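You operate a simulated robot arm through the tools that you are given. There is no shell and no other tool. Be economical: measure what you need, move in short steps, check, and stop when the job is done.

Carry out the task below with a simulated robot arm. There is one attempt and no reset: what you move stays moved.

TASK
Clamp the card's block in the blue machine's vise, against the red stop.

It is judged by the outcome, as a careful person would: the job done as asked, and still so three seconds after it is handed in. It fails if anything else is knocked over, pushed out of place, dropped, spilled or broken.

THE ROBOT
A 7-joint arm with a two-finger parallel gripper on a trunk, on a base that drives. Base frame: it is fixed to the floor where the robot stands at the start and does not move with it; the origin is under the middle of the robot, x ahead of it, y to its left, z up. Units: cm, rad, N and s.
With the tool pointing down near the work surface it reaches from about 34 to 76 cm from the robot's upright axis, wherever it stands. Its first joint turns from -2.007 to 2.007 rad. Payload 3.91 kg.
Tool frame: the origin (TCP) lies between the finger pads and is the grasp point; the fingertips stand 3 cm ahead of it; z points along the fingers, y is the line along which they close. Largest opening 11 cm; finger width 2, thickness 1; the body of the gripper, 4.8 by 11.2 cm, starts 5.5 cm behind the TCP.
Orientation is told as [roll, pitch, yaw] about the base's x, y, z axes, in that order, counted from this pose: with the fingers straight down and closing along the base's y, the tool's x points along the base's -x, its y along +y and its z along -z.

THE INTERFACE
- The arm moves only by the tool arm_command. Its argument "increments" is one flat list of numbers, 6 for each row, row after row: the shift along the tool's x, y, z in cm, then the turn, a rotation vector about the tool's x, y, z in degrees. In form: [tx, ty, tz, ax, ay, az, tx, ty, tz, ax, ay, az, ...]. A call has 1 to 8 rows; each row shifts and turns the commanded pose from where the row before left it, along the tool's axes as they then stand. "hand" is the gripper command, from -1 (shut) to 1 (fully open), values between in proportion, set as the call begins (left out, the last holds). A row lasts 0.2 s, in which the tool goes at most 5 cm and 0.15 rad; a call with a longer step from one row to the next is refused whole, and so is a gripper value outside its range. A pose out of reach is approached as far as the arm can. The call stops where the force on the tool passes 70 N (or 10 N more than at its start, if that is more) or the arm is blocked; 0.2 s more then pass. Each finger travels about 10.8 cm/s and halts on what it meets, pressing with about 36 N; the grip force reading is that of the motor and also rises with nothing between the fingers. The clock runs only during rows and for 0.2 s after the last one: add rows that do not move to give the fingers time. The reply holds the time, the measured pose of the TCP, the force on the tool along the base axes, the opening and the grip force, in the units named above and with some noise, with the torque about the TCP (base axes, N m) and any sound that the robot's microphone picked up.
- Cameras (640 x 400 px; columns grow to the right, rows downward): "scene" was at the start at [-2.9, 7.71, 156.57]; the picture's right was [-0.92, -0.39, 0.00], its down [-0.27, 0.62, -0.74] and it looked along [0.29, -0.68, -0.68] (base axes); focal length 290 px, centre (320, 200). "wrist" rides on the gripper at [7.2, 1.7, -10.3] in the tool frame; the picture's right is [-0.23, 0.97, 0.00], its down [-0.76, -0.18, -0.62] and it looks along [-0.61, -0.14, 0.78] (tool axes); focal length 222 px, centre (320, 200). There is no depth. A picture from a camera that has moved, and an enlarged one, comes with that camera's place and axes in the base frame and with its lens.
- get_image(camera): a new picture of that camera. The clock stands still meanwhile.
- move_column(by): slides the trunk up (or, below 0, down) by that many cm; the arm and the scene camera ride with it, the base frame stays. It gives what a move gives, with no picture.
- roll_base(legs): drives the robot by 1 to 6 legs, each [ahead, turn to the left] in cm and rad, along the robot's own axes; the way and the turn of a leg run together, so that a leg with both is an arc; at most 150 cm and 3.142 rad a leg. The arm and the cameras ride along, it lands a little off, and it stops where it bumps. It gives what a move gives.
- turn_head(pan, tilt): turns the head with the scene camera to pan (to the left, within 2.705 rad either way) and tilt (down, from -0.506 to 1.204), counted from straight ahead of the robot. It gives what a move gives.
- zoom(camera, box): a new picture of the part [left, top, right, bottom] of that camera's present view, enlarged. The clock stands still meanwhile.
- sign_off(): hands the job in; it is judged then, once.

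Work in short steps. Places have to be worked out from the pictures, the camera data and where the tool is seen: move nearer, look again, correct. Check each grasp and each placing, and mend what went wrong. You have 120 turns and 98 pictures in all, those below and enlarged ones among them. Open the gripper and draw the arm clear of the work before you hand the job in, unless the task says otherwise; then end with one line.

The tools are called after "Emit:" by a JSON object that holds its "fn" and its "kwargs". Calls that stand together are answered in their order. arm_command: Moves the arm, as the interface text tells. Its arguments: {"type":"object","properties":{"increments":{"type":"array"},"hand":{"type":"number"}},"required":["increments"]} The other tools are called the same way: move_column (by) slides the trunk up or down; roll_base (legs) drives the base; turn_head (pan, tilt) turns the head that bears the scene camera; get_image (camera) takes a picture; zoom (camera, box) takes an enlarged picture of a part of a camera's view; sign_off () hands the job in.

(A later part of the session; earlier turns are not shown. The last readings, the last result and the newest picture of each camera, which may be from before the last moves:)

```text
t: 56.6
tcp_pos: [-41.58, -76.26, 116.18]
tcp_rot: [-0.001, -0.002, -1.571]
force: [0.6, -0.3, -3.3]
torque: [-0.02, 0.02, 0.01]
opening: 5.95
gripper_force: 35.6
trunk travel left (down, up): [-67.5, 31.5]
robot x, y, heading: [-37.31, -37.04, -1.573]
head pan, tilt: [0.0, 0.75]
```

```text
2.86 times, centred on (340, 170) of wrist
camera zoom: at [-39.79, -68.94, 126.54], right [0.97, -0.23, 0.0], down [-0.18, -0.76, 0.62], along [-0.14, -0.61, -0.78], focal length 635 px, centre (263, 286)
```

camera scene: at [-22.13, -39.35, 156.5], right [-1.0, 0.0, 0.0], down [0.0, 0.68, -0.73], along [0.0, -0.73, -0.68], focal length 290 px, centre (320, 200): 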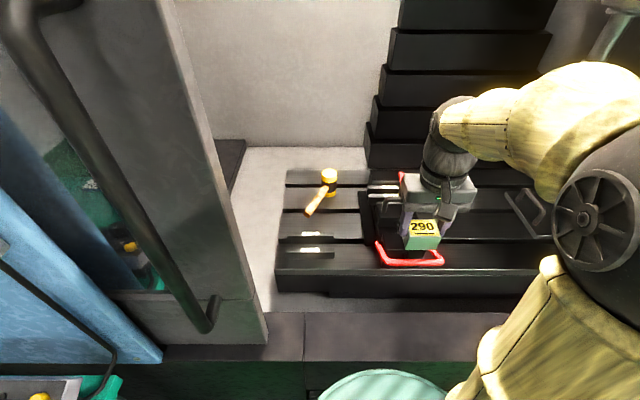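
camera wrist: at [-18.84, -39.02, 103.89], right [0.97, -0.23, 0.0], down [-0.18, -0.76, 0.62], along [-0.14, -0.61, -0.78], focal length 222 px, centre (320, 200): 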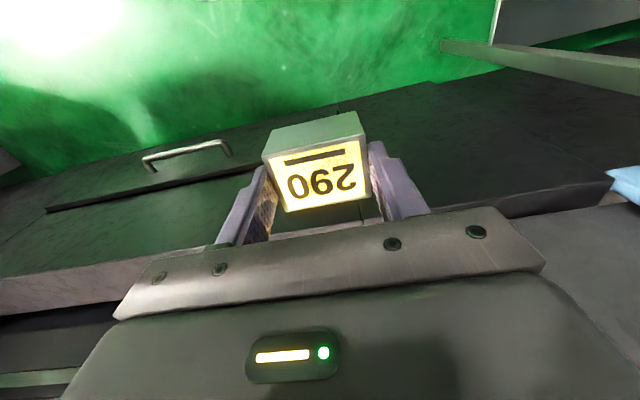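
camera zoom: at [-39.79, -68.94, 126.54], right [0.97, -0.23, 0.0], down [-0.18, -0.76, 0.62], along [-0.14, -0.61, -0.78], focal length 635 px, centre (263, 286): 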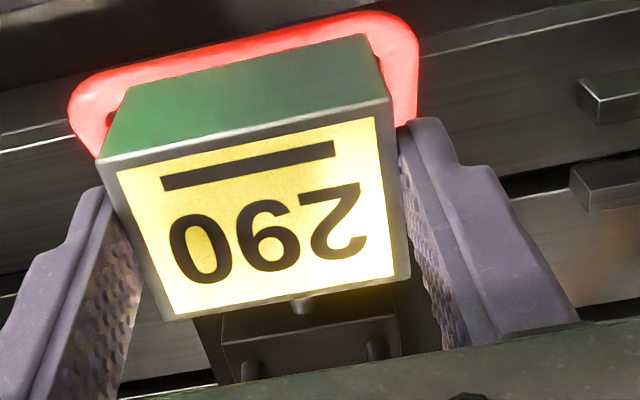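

The parallels in the vise are a matched 30.00 pair, so they are the seat. I move the block above the vise gap at height and look down past it.

Emit:
{"fn": "arm_command", "kwargs": {"increments": [-4.5, 0, 0, 0, 0, 0, -4.5, 0, 0, 0, 0, 0, -4.5, 0, 0, 0, 0, 0, -4.5, 0, 0, 0, 0, 0, -4, 0, 0, 0, 0, 0, 0, 0, 0, 0, 0, 0]}}

Emit:
{"fn": "zoom", "kwargs": {"camera": "wrist", "box": [220, 20, 460, 170]}}

Emit:
{"fn": "zoom", "kwargs": {"camera": "scene", "box": [345, 150, 465, 280]}}

```text
t: 58.0
tcp_pos: [-41.39, -98.16, 116.17]
tcp_rot: [0.001, 0.0, -1.571]
force: [-0.8, 0.6, -3.1]
torque: [0.02, 0.01, 0.0]
opening: 5.94
gripper_force: 36.0
trunk travel left (down, up): [-67.5, 31.5]
robot x, y, heading: [-37.3, -37.12, -1.573]
head pan, tilt: [0.0, 0.75]
```

```text
2.67 times, centred on (340, 95) of wrist
camera zoom: at [-39.75, -90.9, 126.55], right [0.97, -0.23, 0.0], down [-0.18, -0.76, 0.62], along [-0.14, -0.61, -0.78], focal length 592 px, centre (267, 480)
```

zoom: 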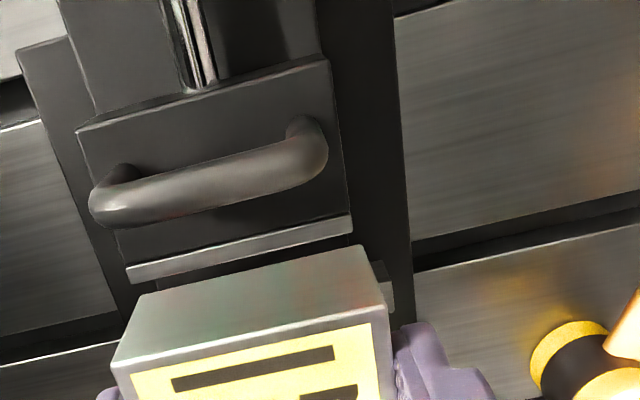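

```text
3.08 times, centred on (405, 215) of scene
camera zoom: at [-22.13, -39.29, 156.51], right [-1.0, 0.0, 0.0], down [0.0, 0.68, -0.73], along [0.0, -0.73, -0.68], focal length 893 px, centre (58, 154)
```

zoom: 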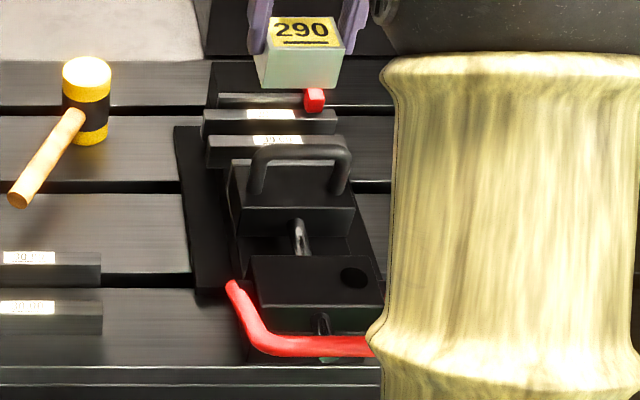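

Estimates: jaw gap y -99.1 to -107.9, jaw tops z≈100, parallels z≈99.3, stop's +x face x≈-45.9 with tip y≈-105.8. I go to y -104.4 at z ~108 and look before lowering.

Emit:
{"fn": "arm_command", "kwargs": {"increments": [0, 0, 4, 0, 0, 0, -1, 0, 4, 0, 0, 0, -4, 0, 0, 0, 0, 0, -1.2, 0, 0, 0, 0, 0, 0, 0, 0, 0, 0, 0]}}

Emit:
{"fn": "zoom", "kwargs": {"camera": "wrist", "box": [220, 20, 460, 220]}}

Emit:
{"fn": "zoom", "kwargs": {"camera": "scene", "box": [350, 155, 440, 215]}}

```text
t: 59.2
tcp_pos: [-41.39, -104.46, 108.17]
tcp_rot: [-0.002, -0.001, -1.57]
force: [0.1, 0.8, -3.9]
torque: [-0.02, -0.02, 0.01]
opening: 5.93
gripper_force: 36.6
trunk travel left (down, up): [-67.5, 31.5]
robot x, y, heading: [-37.35, -37.09, -1.572]
head pan, tilt: [0.0, 0.75]
```

```text
2.00 times, centred on (340, 120) of wrist
camera zoom: at [-39.77, -97.16, 118.55], right [0.97, -0.23, 0.0], down [-0.18, -0.76, 0.62], along [-0.14, -0.61, -0.78], focal length 444 px, centre (280, 360)
```

zoom: 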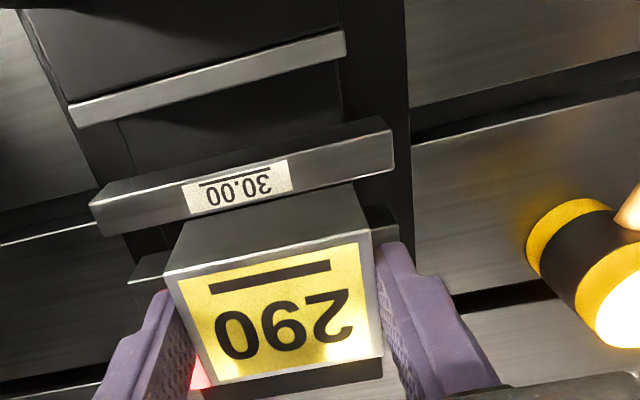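

```text
6.67 times, centred on (395, 185) of scene
camera zoom: at [-22.14, -39.38, 156.5], right [-1.0, 0.0, 0.0], down [0.0, 0.68, -0.73], along [0.0, -0.73, -0.68], focal length 1934 px, centre (-180, 300)
```

zoom: 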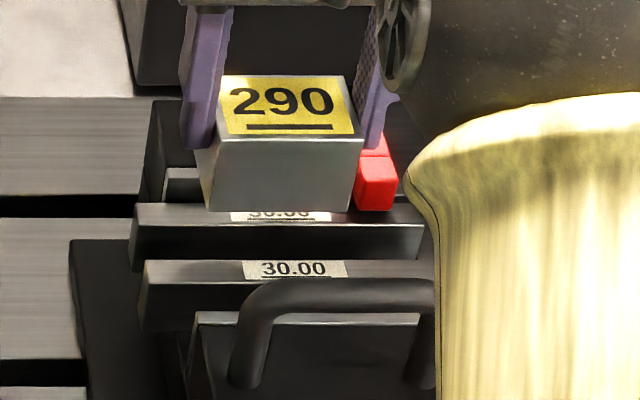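

Consistent: block is 6×4.3×4.0 cm, bottom 5.0 below TCP; parallels z 99.35, so contact at TCP z≈104.4. I lower to 104.7 and then creep.

Emit:
{"fn": "arm_command", "kwargs": {"increments": [0, 0, 1.5, 0, 0, 0, 0, 0, 1.3, 0, 0, 0, 0, 0, 0.6, 0, 0, 0, 0, 0, 0, 0, 0, 0]}}

Emit:
{"fn": "arm_command", "kwargs": {"increments": [0, 0, 0.3, 0, 0, 0, 0, 0, 0, 0, 0, 0]}}

Emit:
{"fn": "zoom", "kwargs": {"camera": "scene", "box": [350, 155, 440, 215]}}

```text
t: 60.2
tcp_pos: [-41.42, -104.44, 104.77]
tcp_rot: [0.001, 0.002, -1.572]
force: [-0.3, -0.2, -3.0]
torque: [0.01, -0.02, -0.03]
opening: 5.93
gripper_force: 36.3
trunk travel left (down, up): [-67.5, 31.5]
robot x, y, heading: [-37.45, -37.17, -1.571]
head pan, tilt: [0.0, 0.75]
```

```text
t: 60.8
tcp_pos: [-41.45, -104.35, 104.65]
tcp_rot: [-0.001, 0.0, -1.57]
force: [0.5, -1.8, 7.3]
torque: [0.09, 0.02, 0.02]
opening: 5.93
gripper_force: 35.7
trunk travel left (down, up): [-67.5, 31.5]
robot x, y, heading: [-37.1, -37.13, -1.572]
head pan, tilt: [0.0, 0.75]
```

```text
6.67 times, centred on (395, 185) of scene
camera zoom: at [-22.12, -39.29, 156.52], right [-1.0, 0.0, 0.0], down [0.0, 0.68, -0.73], along [0.0, -0.73, -0.68], focal length 1934 px, centre (-180, 300)
```

zoom: 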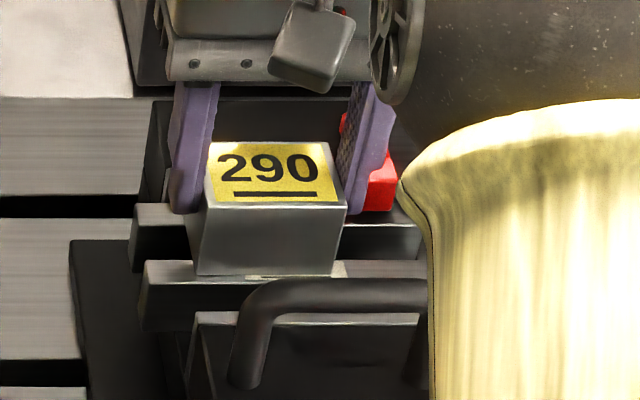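

Seated on both parallels (contact +10 N). I release gently with a slight opening and rise.

Emit:
{"fn": "arm_command", "kwargs": {"increments": [0, 0, 0, 0, 0, 0, 0, 0, 0, 0, 0, 0], "hand": 0.24}}

Emit:
{"fn": "arm_command", "kwargs": {"increments": [0, 0, -1.5, 0, 0, 0, 0, 0, -3, 0, 0, 0, 0, 0, -3, 0, 0, 0]}}

Emit:
{"fn": "zoom", "kwargs": {"camera": "scene", "box": [350, 155, 440, 215]}}

Emit:
{"fn": "zoom", "kwargs": {"camera": "wrist", "box": [220, 20, 460, 220]}}

```text
t: 61.4
tcp_pos: [-41.4, -104.43, 104.58]
tcp_rot: [-0.001, -0.001, -1.57]
force: [-0.3, 0.3, -0.5]
torque: [-0.02, 0.04, 0.01]
opening: 6.81
gripper_force: 0.1
trunk travel left (down, up): [-67.5, 31.5]
robot x, y, heading: [-36.95, -37.0, -1.576]
head pan, tilt: [0.0, 0.75]
```

```text
t: 62.2
tcp_pos: [-41.44, -104.39, 112.02]
tcp_rot: [-0.001, 0.0, -1.571]
force: [-0.1, 0.4, 0.2]
torque: [0.01, 0.01, 0.01]
opening: 6.84
gripper_force: 0.0
trunk travel left (down, up): [-67.5, 31.5]
robot x, y, heading: [-37.26, -37.12, -1.569]
head pan, tilt: [0.0, 0.75]
```

```text
6.67 times, centred on (395, 185) of scene
camera zoom: at [-22.13, -39.31, 156.5], right [-1.0, 0.0, 0.0], down [0.0, 0.68, -0.73], along [0.0, -0.73, -0.68], focal length 1934 px, centre (-180, 300)
```

zoom: 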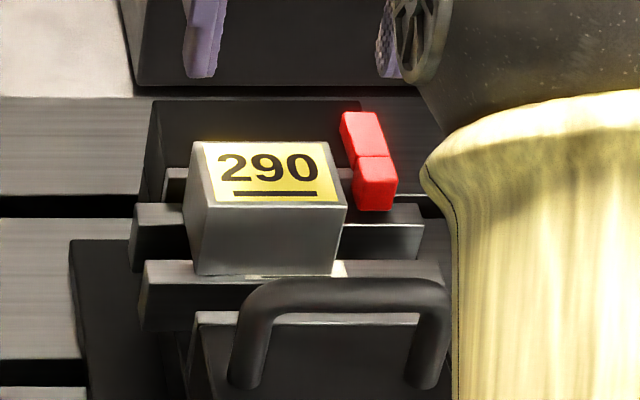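

```text
2.00 times, centred on (340, 120) of wrist
camera zoom: at [-39.85, -97.05, 122.35], right [0.97, -0.23, 0.0], down [-0.18, -0.76, 0.62], along [-0.14, -0.61, -0.78], focal length 444 px, centre (280, 360)
```

zoom: 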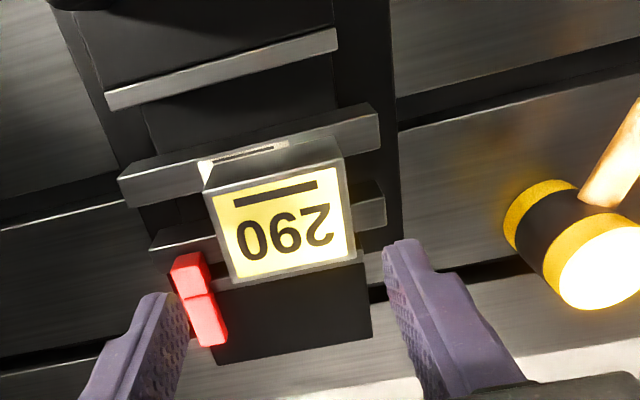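

Block sits about 1–1.5 cm from the stop. I close the fingers, come down on its +x side at y ≈ -105.5.

Emit:
{"fn": "arm_command", "kwargs": {"increments": [-1.1, 2.7, 0, 0, 0, 0, 0, 2.8, 0, 0, 0, 0, 0, 0, 0, 0, 0, 0, 0, 0, 4, 0, 0, 0, 0, 0, 3.7, 0, 0, 0, 0, 0, 0, 0, 0, 0], "hand": -1}}

Emit:
{"fn": "zoom", "kwargs": {"camera": "scene", "box": [350, 155, 440, 215]}}

```text
t: 63.6
tcp_pos: [-35.93, -105.22, 104.21]
tcp_rot: [0.0, 0.0, -1.572]
force: [0.1, -0.5, 0.5]
torque: [-0.02, 0.0, 0.0]
opening: 0.0
gripper_force: 35.7
trunk travel left (down, up): [-67.5, 31.5]
robot x, y, heading: [-37.03, -37.0, -1.57]
head pan, tilt: [0.0, 0.75]
```

```text
6.67 times, centred on (395, 185) of scene
camera zoom: at [-22.14, -39.32, 156.51], right [-1.0, 0.0, 0.0], down [0.0, 0.68, -0.73], along [0.0, -0.73, -0.68], focal length 1934 px, centre (-180, 300)
```

zoom: 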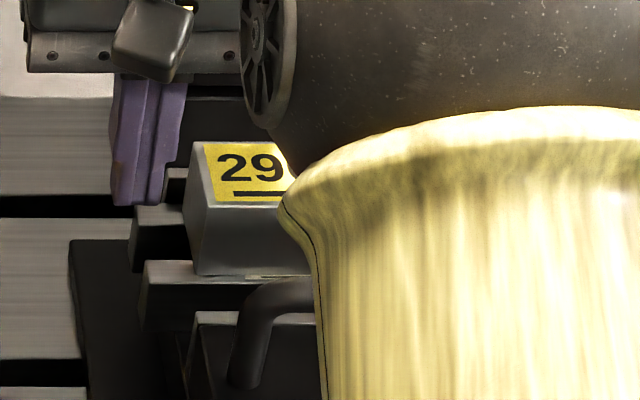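

Finger beside the block. I push in -x in small steps while watching the x force.

Emit:
{"fn": "arm_command", "kwargs": {"increments": [0, -0.9, 0, 0, 0, 0, 0, -0.9, 0, 0, 0, 0, 0, -0.4, 0, 0, 0, 0, 0, 0, 0, 0, 0, 0]}}

Emit:
{"fn": "arm_command", "kwargs": {"increments": [0, -0.3, 0, 0, 0, 0, 0, 0, 0, 0, 0, 0]}}

Emit:
{"fn": "zoom", "kwargs": {"camera": "wrist", "box": [180, 50, 420, 250]}}

```text
t: 64.6
tcp_pos: [-38.18, -105.51, 104.25]
tcp_rot: [0.0, -0.002, -1.571]
force: [0.3, -0.3, 0.6]
torque: [0.02, -0.05, 0.0]
opening: 0.02
gripper_force: 35.8
trunk travel left (down, up): [-67.5, 31.5]
robot x, y, heading: [-37.12, -37.27, -1.569]
head pan, tilt: [0.0, 0.75]
```

```text
t: 65.2
tcp_pos: [-38.52, -105.35, 104.25]
tcp_rot: [0.0, 0.0, -1.571]
force: [1.0, 0.3, 0.1]
torque: [-0.01, -0.04, -0.04]
opening: 0.0
gripper_force: 36.3
trunk travel left (down, up): [-67.5, 31.5]
robot x, y, heading: [-37.43, -37.06, -1.568]
head pan, tilt: [0.0, 0.75]
```

```text
2.00 times, centred on (300, 150) of wrist
camera zoom: at [-36.8, -98.21, 114.62], right [0.97, -0.23, 0.0], down [-0.18, -0.76, 0.62], along [-0.14, -0.61, -0.78], focal length 444 px, centre (360, 300)
```

zoom: 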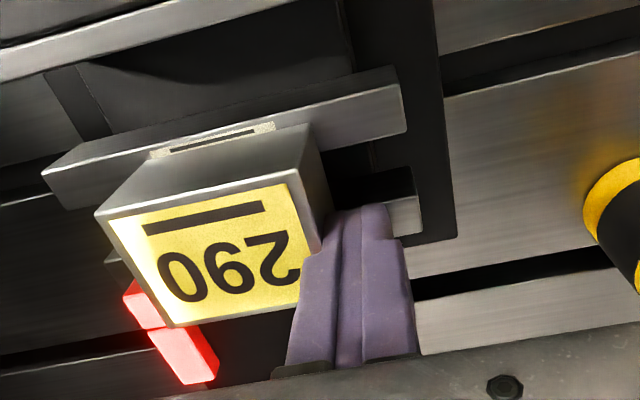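

Block is moving; small gap to the stop remains. Continue in 0.25 steps.

Emit:
{"fn": "arm_command", "kwargs": {"increments": [0, -0.25, 0, 0, 0, 0, 0, 0, 0, 0, 0, 0]}}

Emit:
{"fn": "arm_command", "kwargs": {"increments": [0, -0.25, 0, 0, 0, 0, 0, 0, 0, 0, 0, 0]}}

Emit:
{"fn": "zoom", "kwargs": {"camera": "wrist", "box": [180, 50, 420, 250]}}

```text
t: 65.8
tcp_pos: [-38.75, -105.51, 104.33]
tcp_rot: [0.0, 0.002, -1.569]
force: [0.9, 1.0, 1.1]
torque: [-0.01, -0.02, -0.03]
opening: 0.0
gripper_force: 35.9
trunk travel left (down, up): [-67.5, 31.5]
robot x, y, heading: [-37.0, -36.87, -1.567]
head pan, tilt: [0.0, 0.75]
```

```text
t: 66.4
tcp_pos: [-38.97, -105.44, 104.28]
tcp_rot: [0.002, 0.0, -1.572]
force: [0.5, 0.1, 0.8]
torque: [0.0, -0.01, 0.0]
opening: 0.02
gripper_force: 36.0
trunk travel left (down, up): [-67.5, 31.5]
robot x, y, heading: [-37.32, -36.89, -1.568]
head pan, tilt: [0.0, 0.75]
```

```text
2.00 times, centred on (300, 150) of wrist
camera zoom: at [-37.31, -98.24, 114.64], right [0.97, -0.23, 0.0], down [-0.18, -0.76, 0.62], along [-0.14, -0.61, -0.78], focal length 444 px, centre (360, 300)
```

zoom: 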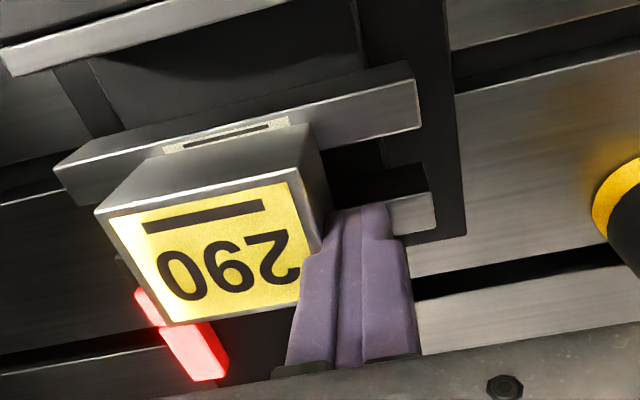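

Emit:
{"fn": "arm_command", "kwargs": {"increments": [0, -0.2, 0, 0, 0, 0, 0, 0, 0, 0, 0, 0]}}

Emit:
{"fn": "arm_command", "kwargs": {"increments": [0, -0.2, 0, 0, 0, 0, 0, 0, 0, 0, 0, 0]}}

Emit:
{"fn": "zoom", "kwargs": {"camera": "wrist", "box": [180, 50, 420, 250]}}

```text
t: 67.0
tcp_pos: [-39.2, -105.55, 104.3]
tcp_rot: [-0.001, 0.001, -1.571]
force: [1.0, 0.0, 0.3]
torque: [0.0, 0.01, 0.01]
opening: 0.01
gripper_force: 36.1
trunk travel left (down, up): [-67.5, 31.5]
robot x, y, heading: [-37.45, -37.23, -1.566]
head pan, tilt: [0.0, 0.75]
```

```text
t: 67.6
tcp_pos: [-39.35, -105.43, 104.26]
tcp_rot: [0.0, 0.001, -1.572]
force: [3.3, 1.4, -0.6]
torque: [0.01, -0.08, -0.02]
opening: 0.0
gripper_force: 36.2
trunk travel left (down, up): [-67.5, 31.5]
robot x, y, heading: [-37.24, -37.44, -1.574]
head pan, tilt: [0.0, 0.75]
```

```text
2.00 times, centred on (300, 150) of wrist
camera zoom: at [-37.63, -98.24, 114.67], right [0.97, -0.23, 0.0], down [-0.18, -0.76, 0.62], along [-0.14, -0.61, -0.78], focal length 444 px, centre (360, 300)
```

zoom: 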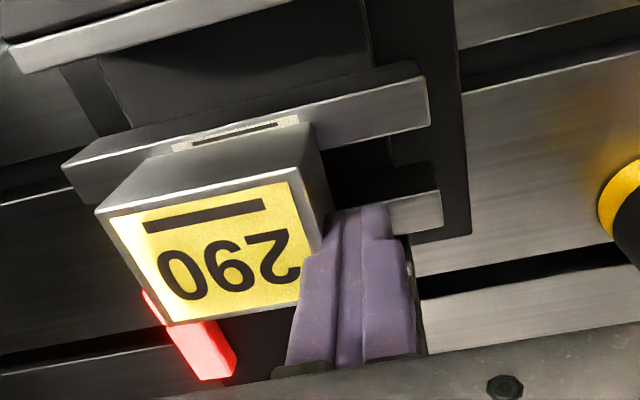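

Force has just risen to 3 N; likely at the stop. One more small nudge to confirm.

Emit:
{"fn": "arm_command", "kwargs": {"increments": [0, -0.1, 0, 0, 0, 0, 0, 0, 0, 0, 0, 0]}}

```text
t: 68.2
tcp_pos: [-39.34, -105.37, 104.33]
tcp_rot: [0.0, -0.001, -1.572]
force: [8.3, 2.5, 0.7]
torque: [0.06, -0.12, -0.06]
opening: 0.0
gripper_force: 36.8
trunk travel left (down, up): [-67.5, 31.5]
robot x, y, heading: [-37.19, -36.9, -1.573]
head pan, tilt: [0.0, 0.75]
```

Block is against the stop (8 N reaction). I retreat, rise, and move behind the U handle of the moving jaw to push it closed.

Emit:
{"fn": "arm_command", "kwargs": {"increments": [0, 0.6, 0, 0, 0, 0, 0, 0.6, -2, 0, 0, 0, 0, 0, -4, 0, 0, 0, 1.5, 0, -4, 0, 0, 0, 4.5, -1, 0, 0, 0, 0, 4.5, -2, 0, 0, 0, 0, 2.5, -1.5, 0, 0, 0, 0, 0, 0, 0, 0, 0, 0]}}

Emit:
{"fn": "zoom", "kwargs": {"camera": "wrist", "box": [180, 20, 460, 240]}}

Emit:
{"fn": "zoom", "kwargs": {"camera": "scene", "box": [345, 150, 465, 280]}}

```text
t: 70.0
tcp_pos: [-42.77, -92.45, 114.35]
tcp_rot: [0.001, 0.001, -1.57]
force: [-0.2, 0.2, 0.1]
torque: [-0.01, -0.03, 0.0]
opening: 0.02
gripper_force: 36.0
trunk travel left (down, up): [-67.5, 31.5]
robot x, y, heading: [-37.27, -37.36, -1.57]
head pan, tilt: [0.0, 0.75]
```

```text
1.82 times, centred on (320, 130) of wrist
camera zoom: at [-41.16, -85.25, 124.63], right [0.97, -0.23, 0.0], down [-0.18, -0.76, 0.62], along [-0.14, -0.61, -0.78], focal length 404 px, centre (320, 327)
```

zoom: 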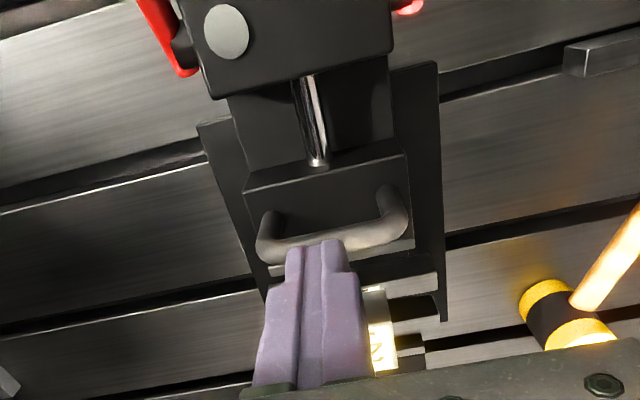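

```text
3.08 times, centred on (405, 215) of scene
camera zoom: at [-22.13, -39.36, 156.5], right [-1.0, 0.0, 0.0], down [0.0, 0.68, -0.73], along [0.0, -0.73, -0.68], focal length 893 px, centre (58, 154)
```

zoom: 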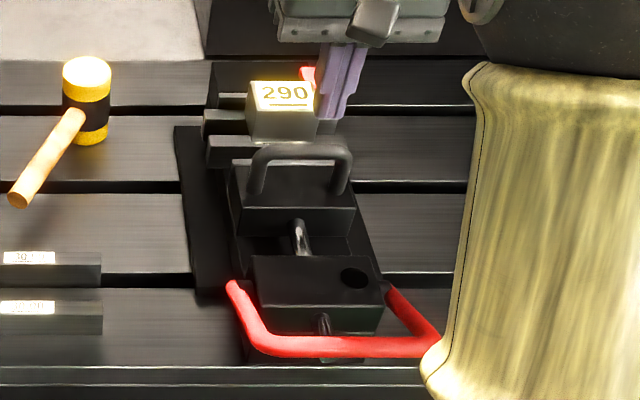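

Handle bar is at y≈-96, z≈103. I lower the closed fingers behind it and push gradually toward -y.

Emit:
{"fn": "arm_command", "kwargs": {"increments": [0.3, 0, 4, 0, 0, 0, 0, 0, 4, 0, 0, 0, 0, 0, 2.2, 0, 0, 0, 0, 0, 0, 0, 0, 0]}}

Emit:
{"fn": "arm_command", "kwargs": {"increments": [-1, 0, 0, 0, 0, 0, -1, 0, 0, 0, 0, 0, -0.5, 0, 0, 0, 0, 0, -0.5, 0, 0, 0, 0, 0]}}

Emit:
{"fn": "zoom", "kwargs": {"camera": "wrist", "box": [180, 20, 460, 240]}}

```text
t: 71.0
tcp_pos: [-42.67, -92.18, 104.12]
tcp_rot: [0.0, 0.0, -1.571]
force: [-0.2, -0.5, 1.1]
torque: [-0.01, 0.0, -0.01]
opening: 0.0
gripper_force: 35.9
trunk travel left (down, up): [-67.5, 31.5]
robot x, y, heading: [-37.28, -37.19, -1.568]
head pan, tilt: [0.0, 0.75]
```

```text
t: 72.0
tcp_pos: [-42.73, -95.06, 104.04]
tcp_rot: [0.001, 0.0, -1.57]
force: [-0.7, 1.8, 0.6]
torque: [-0.01, -0.02, -0.04]
opening: 0.01
gripper_force: 36.1
trunk travel left (down, up): [-67.5, 31.5]
robot x, y, heading: [-37.41, -36.74, -1.574]
head pan, tilt: [0.0, 0.75]
```

```text
1.82 times, centred on (320, 130) of wrist
camera zoom: at [-41.06, -87.91, 114.44], right [0.97, -0.23, 0.0], down [-0.18, -0.76, 0.62], along [-0.14, -0.61, -0.78], focal length 404 px, centre (320, 327)
```

zoom: 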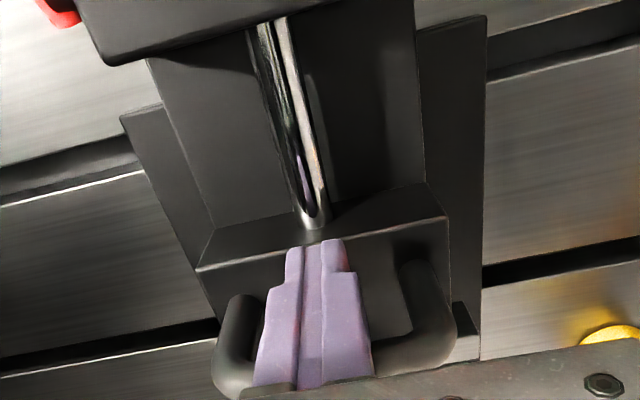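

Emit:
{"fn": "arm_command", "kwargs": {"increments": [-0.4, 0, 0, 0, 0, 0, -0.4, 0, 0, 0, 0, 0, -0.4, 0, 0, 0, 0, 0]}}

Emit:
{"fn": "zoom", "kwargs": {"camera": "wrist", "box": [180, 20, 460, 240]}}

```text
t: 72.8
tcp_pos: [-42.7, -96.4, 104.3]
tcp_rot: [0.001, 0.001, -1.571]
force: [-1.3, 4.9, -1.6]
torque: [-0.05, 0.03, -0.07]
opening: 0.01
gripper_force: 35.9
trunk travel left (down, up): [-67.5, 31.5]
robot x, y, heading: [-37.03, -37.34, -1.568]
head pan, tilt: [0.0, 0.75]
```

```text
1.82 times, centred on (320, 130) of wrist
camera zoom: at [-41.06, -89.08, 114.45], right [0.97, -0.23, 0.0], down [-0.18, -0.76, 0.62], along [-0.14, -0.61, -0.78], focal length 404 px, centre (320, 327)
```

zoom: 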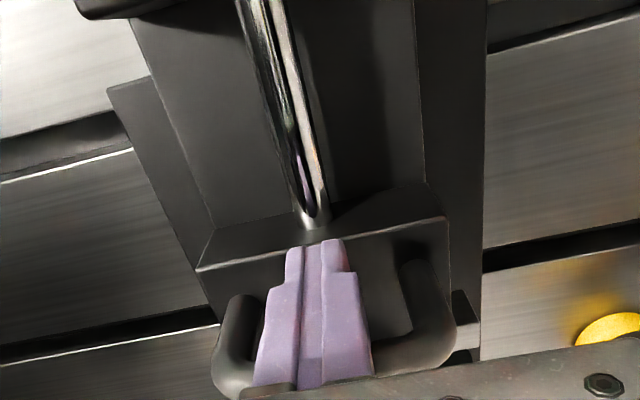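

The jaw slides freely with the finger. I continue in steps until everything is against the fixed jaw.

Emit:
{"fn": "arm_command", "kwargs": {"increments": [-0.4, 0, 0, 0, 0, 0, -0.4, 0, 0, 0, 0, 0, -0.4, 0, 0, 0, 0, 0, -0.3, 0, 0, 0, 0, 0]}}

Emit:
{"fn": "arm_command", "kwargs": {"increments": [-0.3, 0, 0, 0, 0, 0, -0.3, 0, 0, 0, 0, 0, -0.3, 0, 0, 0, 0, 0]}}

Emit:
{"fn": "zoom", "kwargs": {"camera": "scene", "box": [350, 155, 440, 225]}}

```text
t: 73.8
tcp_pos: [-42.86, -97.41, 104.22]
tcp_rot: [0.0, 0.006, -1.571]
force: [0.5, 25.7, -6.3]
torque: [-0.14, 0.04, -0.02]
opening: 0.0
gripper_force: 36.0
trunk travel left (down, up): [-67.5, 31.5]
robot x, y, heading: [-37.46, -36.77, -1.573]
head pan, tilt: [0.0, 0.75]
```

```text
t: 74.6
tcp_pos: [-42.78, -97.46, 104.13]
tcp_rot: [0.002, 0.022, -1.57]
force: [2.5, 67.5, -13.4]
torque: [-0.47, -0.02, 0.0]
opening: 0.03
gripper_force: 36.1
trunk travel left (down, up): [-67.5, 31.5]
robot x, y, heading: [-37.22, -37.16, -1.571]
head pan, tilt: [0.0, 0.75]
```

```text
5.71 times, centred on (395, 190) of scene
camera zoom: at [-22.11, -38.32, 156.51], right [-1.0, 0.0, 0.0], down [0.0, 0.68, -0.74], along [0.0, -0.74, -0.68], focal length 1658 px, centre (-109, 257)
```

zoom: 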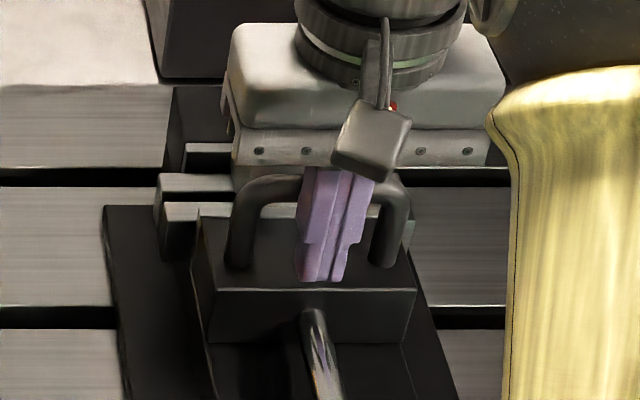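

Strong resistance (67 N) at TCP y -97.46. I relax, back off and rise to inspect the state.

Emit:
{"fn": "arm_command", "kwargs": {"increments": [0.7, 0, 0, 0, 0, 0, 0.7, 0, 0, 0, 0, 0, 0.7, 0, 0, 0, 0, 0, 0, 0, -4, 0, 0, 0, 0, 0, -4, 0, 0, 0, 0, 0, 0, 0, 0, 0]}}

Emit:
{"fn": "zoom", "kwargs": {"camera": "scene", "box": [345, 150, 465, 280]}}

Emit:
{"fn": "zoom", "kwargs": {"camera": "wrist", "box": [180, 20, 460, 240]}}

```text
t: 76.0
tcp_pos: [-42.82, -96.65, 112.11]
tcp_rot: [-0.001, 0.0, -1.572]
force: [0.4, 0.0, -0.1]
torque: [-0.03, -0.02, -0.02]
opening: 0.01
gripper_force: 36.1
trunk travel left (down, up): [-67.5, 31.5]
robot x, y, heading: [-37.44, -37.48, -1.571]
head pan, tilt: [0.0, 0.75]
```

```text
3.08 times, centred on (405, 215) of scene
camera zoom: at [-22.14, -39.36, 156.5], right [-1.0, 0.0, 0.0], down [0.0, 0.68, -0.73], along [0.0, -0.73, -0.68], focal length 893 px, centre (58, 154)
```

zoom: 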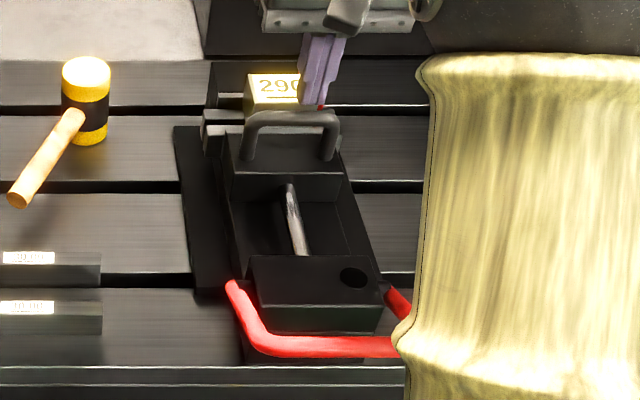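

```text
1.82 times, centred on (320, 130) of wrist
camera zoom: at [-41.15, -89.46, 122.48], right [0.97, -0.23, 0.0], down [-0.18, -0.76, 0.62], along [-0.14, -0.61, -0.78], focal length 404 px, centre (320, 327)
```

zoom: 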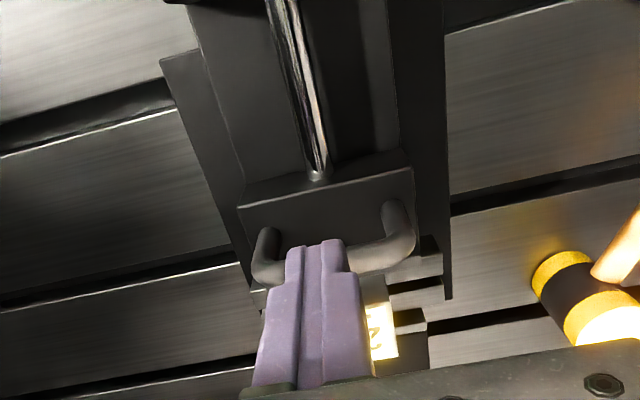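

The jaw moved about 3.8 cm to meet the block. I look down from above to verify the block's position against stop and fixed jaw.

Emit:
{"fn": "arm_command", "kwargs": {"increments": [-2, 0, -3, 0, 0, 0, -4, 0, 0, 0, 0, 0, -3, 0, 0, 0, 0, 0, 0, 0, 0, 0, 0, 0]}}

Emit:
{"fn": "zoom", "kwargs": {"camera": "wrist", "box": [220, 20, 460, 220]}}

Emit:
{"fn": "zoom", "kwargs": {"camera": "scene", "box": [350, 155, 440, 215]}}

```text
t: 77.0
tcp_pos: [-42.62, -105.59, 115.14]
tcp_rot: [0.0, 0.0, -1.571]
force: [0.5, 0.6, -0.6]
torque: [0.0, 0.03, -0.03]
opening: 0.0
gripper_force: 36.5
trunk travel left (down, up): [-67.5, 31.5]
robot x, y, heading: [-37.63, -37.01, -1.567]
head pan, tilt: [0.0, 0.75]
```

```text
2.00 times, centred on (340, 120) of wrist
camera zoom: at [-41.09, -98.38, 125.39], right [0.97, -0.23, 0.0], down [-0.18, -0.76, 0.62], along [-0.14, -0.61, -0.78], focal length 444 px, centre (280, 360)
```

zoom: 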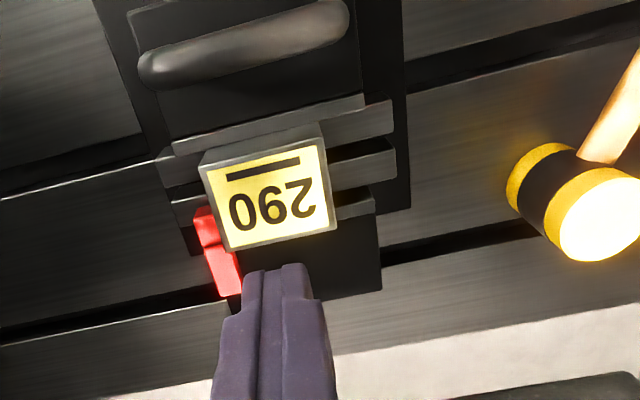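

```text
6.67 times, centred on (395, 185) of scene
camera zoom: at [-22.13, -39.25, 156.51], right [-1.0, 0.0, 0.0], down [0.0, 0.68, -0.73], along [0.0, -0.73, -0.68], focal length 1934 px, centre (-180, 300)
```

zoom: 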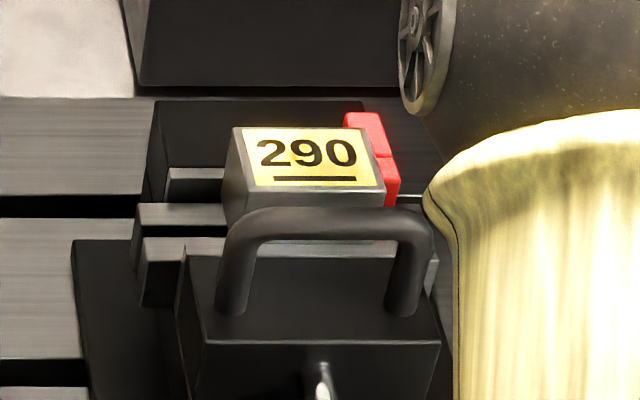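

Emit:
{"fn": "zoom", "kwargs": {"camera": "wrist", "box": [270, 60, 390, 160]}}

```text
4.00 times, centred on (330, 110) of wrist
camera zoom: at [-41.09, -98.38, 125.39], right [0.97, -0.23, 0.0], down [-0.18, -0.76, 0.62], along [-0.14, -0.61, -0.78], focal length 888 px, centre (280, 560)
```

zoom: 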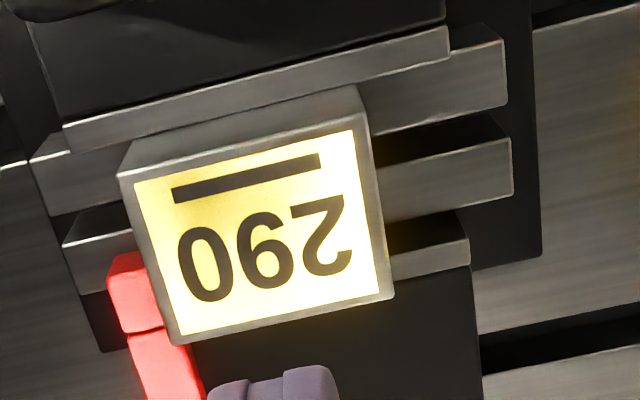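

Block is snug between jaws and against the stop. Before working the bail I want a lower frontal look at it: I move the arm aside to the right and lower the trunk.

Emit:
{"fn": "arm_command", "kwargs": {"increments": [4.5, 0, -2, 0, 0, 0, 4.5, 0, -2, 0, 0, 0, 4.5, 0, -2, 0, 0, 0, 4.5, 0, -2, 0, 0, 0, 4.5, 0, -2, 0, 0, 0, 4.5, 0, -2, 0, 0, 0, 4, -2, 0, 0, 0, 0, 2, -4, 0, 0, 0, 0]}}

Emit:
{"fn": "arm_command", "kwargs": {"increments": [1, -4.5, 0, 0, 0, 0, 1, -4.5, 0, 0, 0, 0, 1, -4.5, 0, 0, 0, 0, 1, -4.5, 0, 0, 0, 0, 1, -4.5, 0, 0, 0, 0]}}

Emit:
{"fn": "move_column", "kwargs": {"by": -25}}

Emit:
{"fn": "turn_head", "kwargs": {"pan": -0.3, "tilt": 0.55}}

Emit:
{"fn": "get_image", "kwargs": {"camera": "scene"}}

```text
t: 78.8
tcp_pos: [-48.74, -72.67, 127.09]
tcp_rot: [0.0, -0.001, -1.57]
force: [-0.6, 0.9, -0.4]
torque: [0.0, -0.03, -0.02]
opening: 0.02
gripper_force: 35.9
trunk travel left (down, up): [-67.5, 31.5]
robot x, y, heading: [-37.19, -37.15, -1.575]
head pan, tilt: [0.0, 0.75]
```

```text
t: 80.0
tcp_pos: [-71.57, -67.68, 127.11]
tcp_rot: [0.003, 0.001, -1.57]
force: [-0.8, -0.1, 0.5]
torque: [0.01, -0.03, 0.02]
opening: 0.03
gripper_force: 36.3
trunk travel left (down, up): [-67.5, 31.5]
robot x, y, heading: [-37.33, -37.75, -1.574]
head pan, tilt: [0.0, 0.75]
```

```text
t: 82.6
tcp_pos: [-71.39, -67.68, 102.09]
tcp_rot: [0.001, 0.0, -1.571]
force: [-0.8, 1.0, 0.7]
torque: [-0.01, 0.0, 0.01]
opening: 0.0
gripper_force: 35.7
trunk travel left (down, up): [-42.5, 56.5]
robot x, y, heading: [-37.03, -37.04, -1.573]
head pan, tilt: [0.0, 0.75]
```

```text
t: 83.4
tcp_pos: [-71.46, -67.63, 102.12]
tcp_rot: [0.002, -0.001, -1.572]
force: [0.9, 0.5, 0.4]
torque: [-0.01, 0.0, 0.0]
opening: 0.01
gripper_force: 36.0
trunk travel left (down, up): [-42.5, 56.5]
robot x, y, heading: [-37.65, -36.89, -1.572]
head pan, tilt: [-0.3, 0.55]
```

```text
36 pictures are left
camera scene: at [-24.79, -39.62, 133.24], right [-0.96, 0.29, 0.0], down [0.15, 0.5, -0.85], along [-0.25, -0.81, -0.52], focal length 290 px, centre (320, 200)
```

scene: 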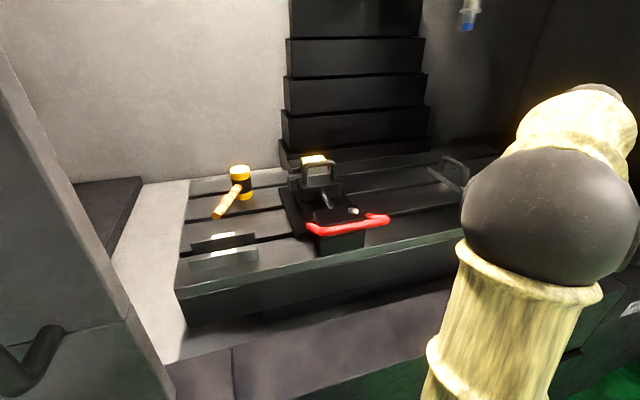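

Emit:
{"fn": "zoom", "kwargs": {"camera": "scene", "box": [280, 145, 400, 265]}}

```text
3.33 times, centred on (340, 205) of scene
camera zoom: at [-24.79, -39.62, 133.24], right [-0.96, 0.29, 0.0], down [0.15, 0.5, -0.85], along [-0.25, -0.81, -0.52], focal length 967 px, centre (253, 183)
```

zoom: 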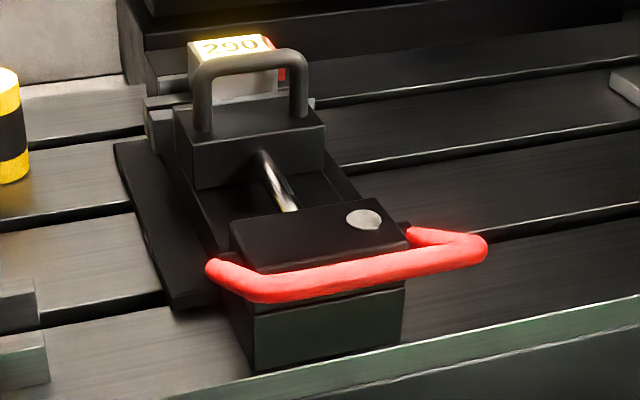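

The bail is raised about 25° toward the front, the rod has advanced. I first test gently pressing the bail down with closed fingers from above.

Emit:
{"fn": "arm_command", "kwargs": {"increments": [0, 0, -4.5, 0, 0, 0, 0, 0, -4.5, 0, 0, 0, -1.3, 4.7, -0.5, 0, 0, 0, -1.3, 4.7, 0, 0, 0, 0, -1.3, 4.7, 0, 0, 0, 0, -1.3, 4.7, 0, 0, 0, 0, -1.3, 4.7, 0, 0, 0, 0, -1.3, 4.7, 0, 0, 0, 0]}}

Emit:
{"fn": "zoom", "kwargs": {"camera": "scene", "box": [270, 120, 430, 280]}}

```text
t: 85.2
tcp_pos: [-43.12, -75.58, 111.68]
tcp_rot: [0.001, 0.001, -1.573]
force: [-1.2, -0.5, 0.0]
torque: [0.04, -0.01, -0.02]
opening: 0.01
gripper_force: 36.0
trunk travel left (down, up): [-42.5, 56.5]
robot x, y, heading: [-37.32, -37.22, -1.575]
head pan, tilt: [-0.3, 0.55]
```

```text
2.50 times, centred on (350, 200) of scene
camera zoom: at [-24.76, -39.77, 133.23], right [-0.96, 0.29, 0.0], down [0.15, 0.5, -0.85], along [-0.25, -0.81, -0.52], focal length 725 px, centre (245, 200)
```

zoom: 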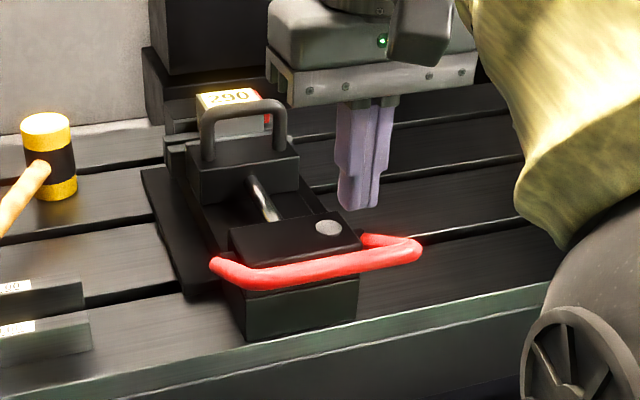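

Fingertips are straight above the bar. I descend to contact and press gently.

Emit:
{"fn": "arm_command", "kwargs": {"increments": [0, 0, 1.5, 0, 0, 0, 0, 0, 1, 0, 0, 0, 0, 0, 0.5, 0, 0, 0, 0, 0, 0.4, 0, 0, 0]}}

Emit:
{"fn": "arm_command", "kwargs": {"increments": [0, 0, 0.4, 0, 0, 0, 0, 0, 0.4, 0, 0, 0]}}

Emit:
{"fn": "arm_command", "kwargs": {"increments": [0, 0, 0.4, 0, 0, 0, 0, 0, 0.4, 0, 0, 0]}}

```text
t: 86.2
tcp_pos: [-43.09, -75.39, 108.23]
tcp_rot: [-0.001, 0.002, -1.57]
force: [0.2, -1.3, 0.4]
torque: [0.01, 0.0, -0.01]
opening: 0.02
gripper_force: 36.2
trunk travel left (down, up): [-42.5, 56.5]
robot x, y, heading: [-37.02, -37.07, -1.573]
head pan, tilt: [-0.3, 0.55]
```

```text
t: 86.8
tcp_pos: [-43.16, -75.46, 107.44]
tcp_rot: [0.001, 0.001, -1.57]
force: [-0.3, 0.2, 0.0]
torque: [-0.02, -0.01, -0.03]
opening: 0.02
gripper_force: 36.1
trunk travel left (down, up): [-42.5, 56.5]
robot x, y, heading: [-37.0, -37.13, -1.57]
head pan, tilt: [-0.3, 0.55]
```

```text
t: 87.4
tcp_pos: [-43.25, -75.41, 106.72]
tcp_rot: [0.0, -0.002, -1.571]
force: [-0.6, 2.8, 9.4]
torque: [-0.02, -0.01, 0.12]
opening: 0.0
gripper_force: 36.2
trunk travel left (down, up): [-42.5, 56.5]
robot x, y, heading: [-37.34, -37.01, -1.57]
head pan, tilt: [-0.3, 0.55]
```

Emit:
{"fn": "arm_command", "kwargs": {"increments": [0, 0, 0.3, 0, 0, 0, 0, 0, 0, 0, 0, 0]}}

Emit:
{"fn": "arm_command", "kwargs": {"increments": [0, 0, 0.3, 0, 0, 0, 0, 0, 0, 0, 0, 0]}}

Emit:
{"fn": "zoom", "kwargs": {"camera": "scene", "box": [270, 120, 430, 280]}}

```text
t: 88.0
tcp_pos: [-43.21, -75.43, 106.37]
tcp_rot: [0.001, 0.002, -1.571]
force: [-0.6, 3.8, 3.7]
torque: [0.11, -0.01, 0.04]
opening: 0.0
gripper_force: 35.7
trunk travel left (down, up): [-42.5, 56.5]
robot x, y, heading: [-37.13, -37.11, -1.57]
head pan, tilt: [-0.3, 0.55]
```

```text
t: 88.6
tcp_pos: [-43.22, -75.4, 106.07]
tcp_rot: [0.001, -0.001, -1.572]
force: [-0.5, 7.7, 7.1]
torque: [0.2, 0.01, -0.02]
opening: 0.0
gripper_force: 36.1
trunk travel left (down, up): [-42.5, 56.5]
robot x, y, heading: [-37.07, -36.9, -1.567]
head pan, tilt: [-0.3, 0.55]
```

```text
2.50 times, centred on (350, 200) of scene
camera zoom: at [-24.78, -39.5, 133.25], right [-0.96, 0.3, 0.0], down [0.15, 0.5, -0.85], along [-0.25, -0.81, -0.52], focal length 725 px, centre (245, 200)
```

zoom: 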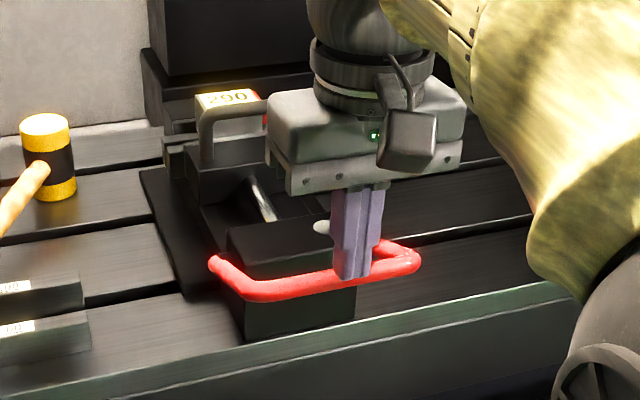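

The bail is yielding downward with little force, but the finger is riding on its front edge. I lift, shift 1 cm toward -y and press again.

Emit:
{"fn": "arm_command", "kwargs": {"increments": [0.2, 0, -1, 0, 0, 0, 0, 0, -2, 0, 0, 0, -1.6, 0, 0, 0, 0, 0, 0, 0, 1.5, 0, 0, 0, 0, 0, 1, 0, 0, 0, 0, 0, 0, 0, 0, 0]}}

Emit:
{"fn": "arm_command", "kwargs": {"increments": [0, 0, 0.4, 0, 0, 0, 0, 0, 0.4, 0, 0, 0, 0, 0, 0.4, 0, 0, 0]}}

Emit:
{"fn": "arm_command", "kwargs": {"increments": [0, 0, 0.4, 0, 0, 0, 0, 0, 0.4, 0, 0, 0, 0, 0, 0.4, 0, 0, 0]}}

Emit:
{"fn": "zoom", "kwargs": {"camera": "scene", "box": [270, 120, 430, 280]}}

```text
t: 90.0
tcp_pos: [-43.24, -76.92, 106.58]
tcp_rot: [0.0, 0.001, -1.57]
force: [-0.1, -0.2, 0.4]
torque: [0.01, 0.01, -0.01]
opening: 0.02
gripper_force: 35.8
trunk travel left (down, up): [-42.5, 56.5]
robot x, y, heading: [-37.19, -37.45, -1.572]
head pan, tilt: [-0.3, 0.55]
```

```text
t: 90.8
tcp_pos: [-43.17, -76.87, 105.25]
tcp_rot: [0.0, 0.001, -1.57]
force: [-0.2, -0.3, -0.5]
torque: [-0.06, -0.01, 0.02]
opening: 0.0
gripper_force: 36.1
trunk travel left (down, up): [-42.5, 56.5]
robot x, y, heading: [-37.56, -37.26, -1.578]
head pan, tilt: [-0.3, 0.55]
```

```text
t: 91.6
tcp_pos: [-43.2, -76.83, 104.11]
tcp_rot: [0.0, 0.0, -1.573]
force: [0.7, 0.2, -0.2]
torque: [0.0, -0.01, -0.02]
opening: 0.0
gripper_force: 35.5
trunk travel left (down, up): [-42.5, 56.5]
robot x, y, heading: [-37.39, -37.22, -1.566]
head pan, tilt: [-0.3, 0.55]
```

```text
2.50 times, centred on (350, 200) of scene
camera zoom: at [-24.78, -39.62, 133.24], right [-0.96, 0.3, 0.0], down [0.15, 0.5, -0.85], along [-0.25, -0.81, -0.52], focal length 725 px, centre (245, 200)
```

zoom: 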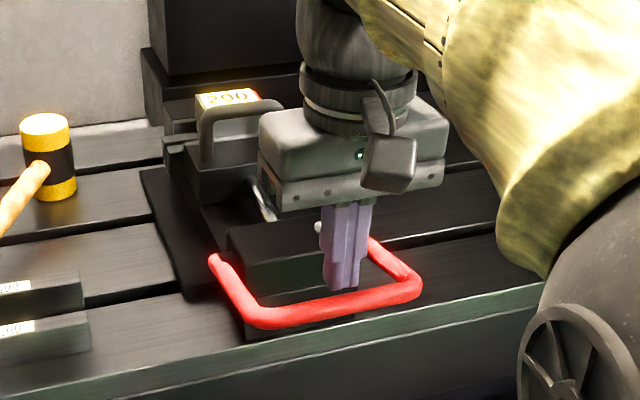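

The bail dropped to about horizontal (bar ≈ y -75.2, z 100.5); the finger is now behind it. I lift, center over it and press down further.

Emit:
{"fn": "arm_command", "kwargs": {"increments": [-0.2, 0, -2, 0, 0, 0, 0, 0, -2, 0, 0, 0, 1.6, 0, 0, 0, 0, 0, 0, 0, 2, 0, 0, 0, 0, 0, 1, 0, 0, 0, 0, 0, 0, 0, 0, 0]}}

Emit:
{"fn": "arm_command", "kwargs": {"increments": [0, 0, 0.4, 0, 0, 0, 0, 0, 0.4, 0, 0, 0, 0, 0, 0.4, 0, 0, 0]}}

Emit:
{"fn": "zoom", "kwargs": {"camera": "scene", "box": [270, 120, 430, 280]}}

```text
t: 93.0
tcp_pos: [-43.24, -75.47, 105.01]
tcp_rot: [-0.001, 0.0, -1.571]
force: [0.1, -0.7, -0.2]
torque: [-0.02, 0.01, 0.02]
opening: 0.02
gripper_force: 36.3
trunk travel left (down, up): [-42.5, 56.5]
robot x, y, heading: [-37.47, -37.21, -1.567]
head pan, tilt: [-0.3, 0.55]
```

```text
t: 93.8
tcp_pos: [-43.0, -75.46, 103.99]
tcp_rot: [0.0, 0.001, -1.57]
force: [-0.6, 2.7, 3.9]
torque: [0.07, -0.01, 0.02]
opening: 0.0
gripper_force: 36.0
trunk travel left (down, up): [-42.5, 56.5]
robot x, y, heading: [-37.26, -36.96, -1.57]
head pan, tilt: [-0.3, 0.55]
```

```text
2.50 times, centred on (350, 200) of scene
camera zoom: at [-24.78, -39.56, 133.25], right [-0.96, 0.3, 0.0], down [0.15, 0.5, -0.85], along [-0.25, -0.81, -0.52], focal length 725 px, centre (245, 200)
```

zoom: 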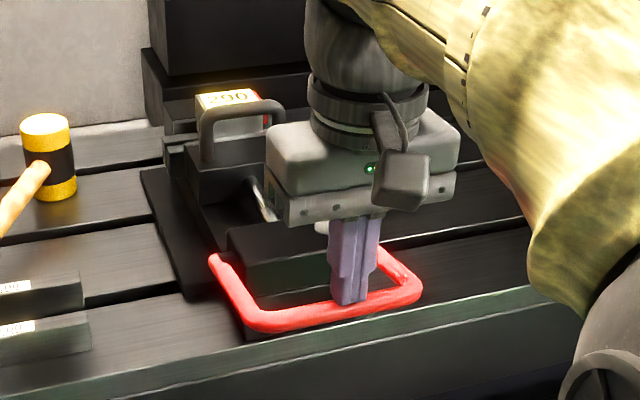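

In contact with the bar (4 N). I keep pressing down.

Emit:
{"fn": "arm_command", "kwargs": {"increments": [0, 0, 0.4, 0, 0, 0, 0, 0, 0.4, 0, 0, 0, 0, 0, 0, 0, 0, 0]}}

Emit:
{"fn": "arm_command", "kwargs": {"increments": [0, 0, 0.4, 0, 0, 0, 0, 0, 0.4, 0, 0, 0, 0, 0, 0, 0, 0, 0]}}

Emit:
{"fn": "zoom", "kwargs": {"camera": "scene", "box": [270, 120, 430, 280]}}

```text
t: 94.6
tcp_pos: [-43.12, -75.57, 103.06]
tcp_rot: [0.0, 0.001, -1.571]
force: [-0.6, 2.8, 2.8]
torque: [0.03, 0.01, 0.0]
opening: 0.01
gripper_force: 36.4
trunk travel left (down, up): [-42.5, 56.5]
robot x, y, heading: [-37.09, -37.05, -1.575]
head pan, tilt: [-0.3, 0.55]
```

```text
t: 95.4
tcp_pos: [-43.18, -75.47, 102.2]
tcp_rot: [0.0, -0.001, -1.57]
force: [-0.2, -0.1, 0.9]
torque: [-0.04, 0.02, 0.0]
opening: 0.01
gripper_force: 36.0
trunk travel left (down, up): [-42.5, 56.5]
robot x, y, heading: [-37.49, -37.19, -1.572]
head pan, tilt: [-0.3, 0.55]
```

```text
2.50 times, centred on (350, 200) of scene
camera zoom: at [-24.79, -39.6, 133.24], right [-0.96, 0.3, 0.0], down [0.15, 0.5, -0.85], along [-0.25, -0.81, -0.52], focal length 725 px, centre (245, 200)
```

zoom: 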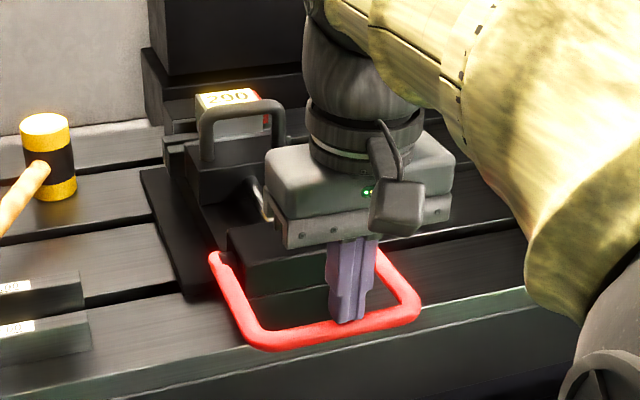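

It keeps going easily. Continue downward while watching force.

Emit:
{"fn": "arm_command", "kwargs": {"increments": [0, 0, 0.5, 0, 0, 0, 0, 0, 0.5, 0, 0, 0, 0, 0, 0, 0, 0, 0]}}

Emit:
{"fn": "arm_command", "kwargs": {"increments": [-0.2, 0, 0.5, 0, 0, 0, 0, 0, 0.5, 0, 0, 0, 0, 0, 0, 0, 0, 0]}}

Emit:
{"fn": "zoom", "kwargs": {"camera": "scene", "box": [270, 120, 430, 280]}}

```text
t: 96.2
tcp_pos: [-43.2, -75.33, 101.24]
tcp_rot: [0.001, 0.0, -1.569]
force: [1.8, 2.0, 2.6]
torque: [0.07, -0.02, -0.03]
opening: 0.0
gripper_force: 36.0
trunk travel left (down, up): [-42.5, 56.5]
robot x, y, heading: [-37.01, -37.14, -1.573]
head pan, tilt: [-0.3, 0.55]
```

```text
t: 97.0
tcp_pos: [-43.12, -75.67, 100.29]
tcp_rot: [0.001, 0.001, -1.571]
force: [0.1, 2.8, 3.0]
torque: [0.16, -0.01, -0.04]
opening: 0.0
gripper_force: 36.4
trunk travel left (down, up): [-42.5, 56.5]
robot x, y, heading: [-37.2, -36.71, -1.574]
head pan, tilt: [-0.3, 0.55]
```

```text
2.50 times, centred on (350, 200) of scene
camera zoom: at [-24.77, -39.56, 133.24], right [-0.96, 0.3, 0.0], down [0.15, 0.5, -0.85], along [-0.25, -0.81, -0.52], focal length 725 px, centre (245, 200)
```

zoom: 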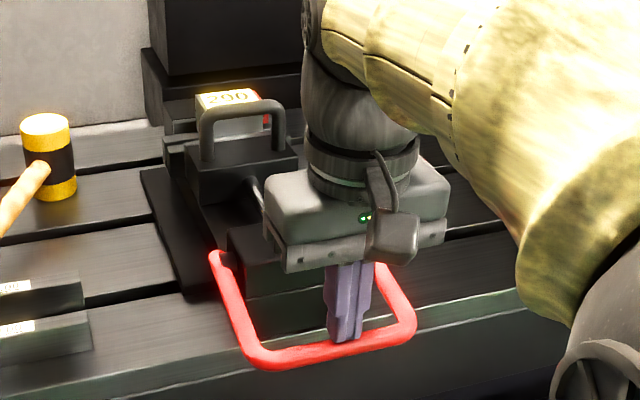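

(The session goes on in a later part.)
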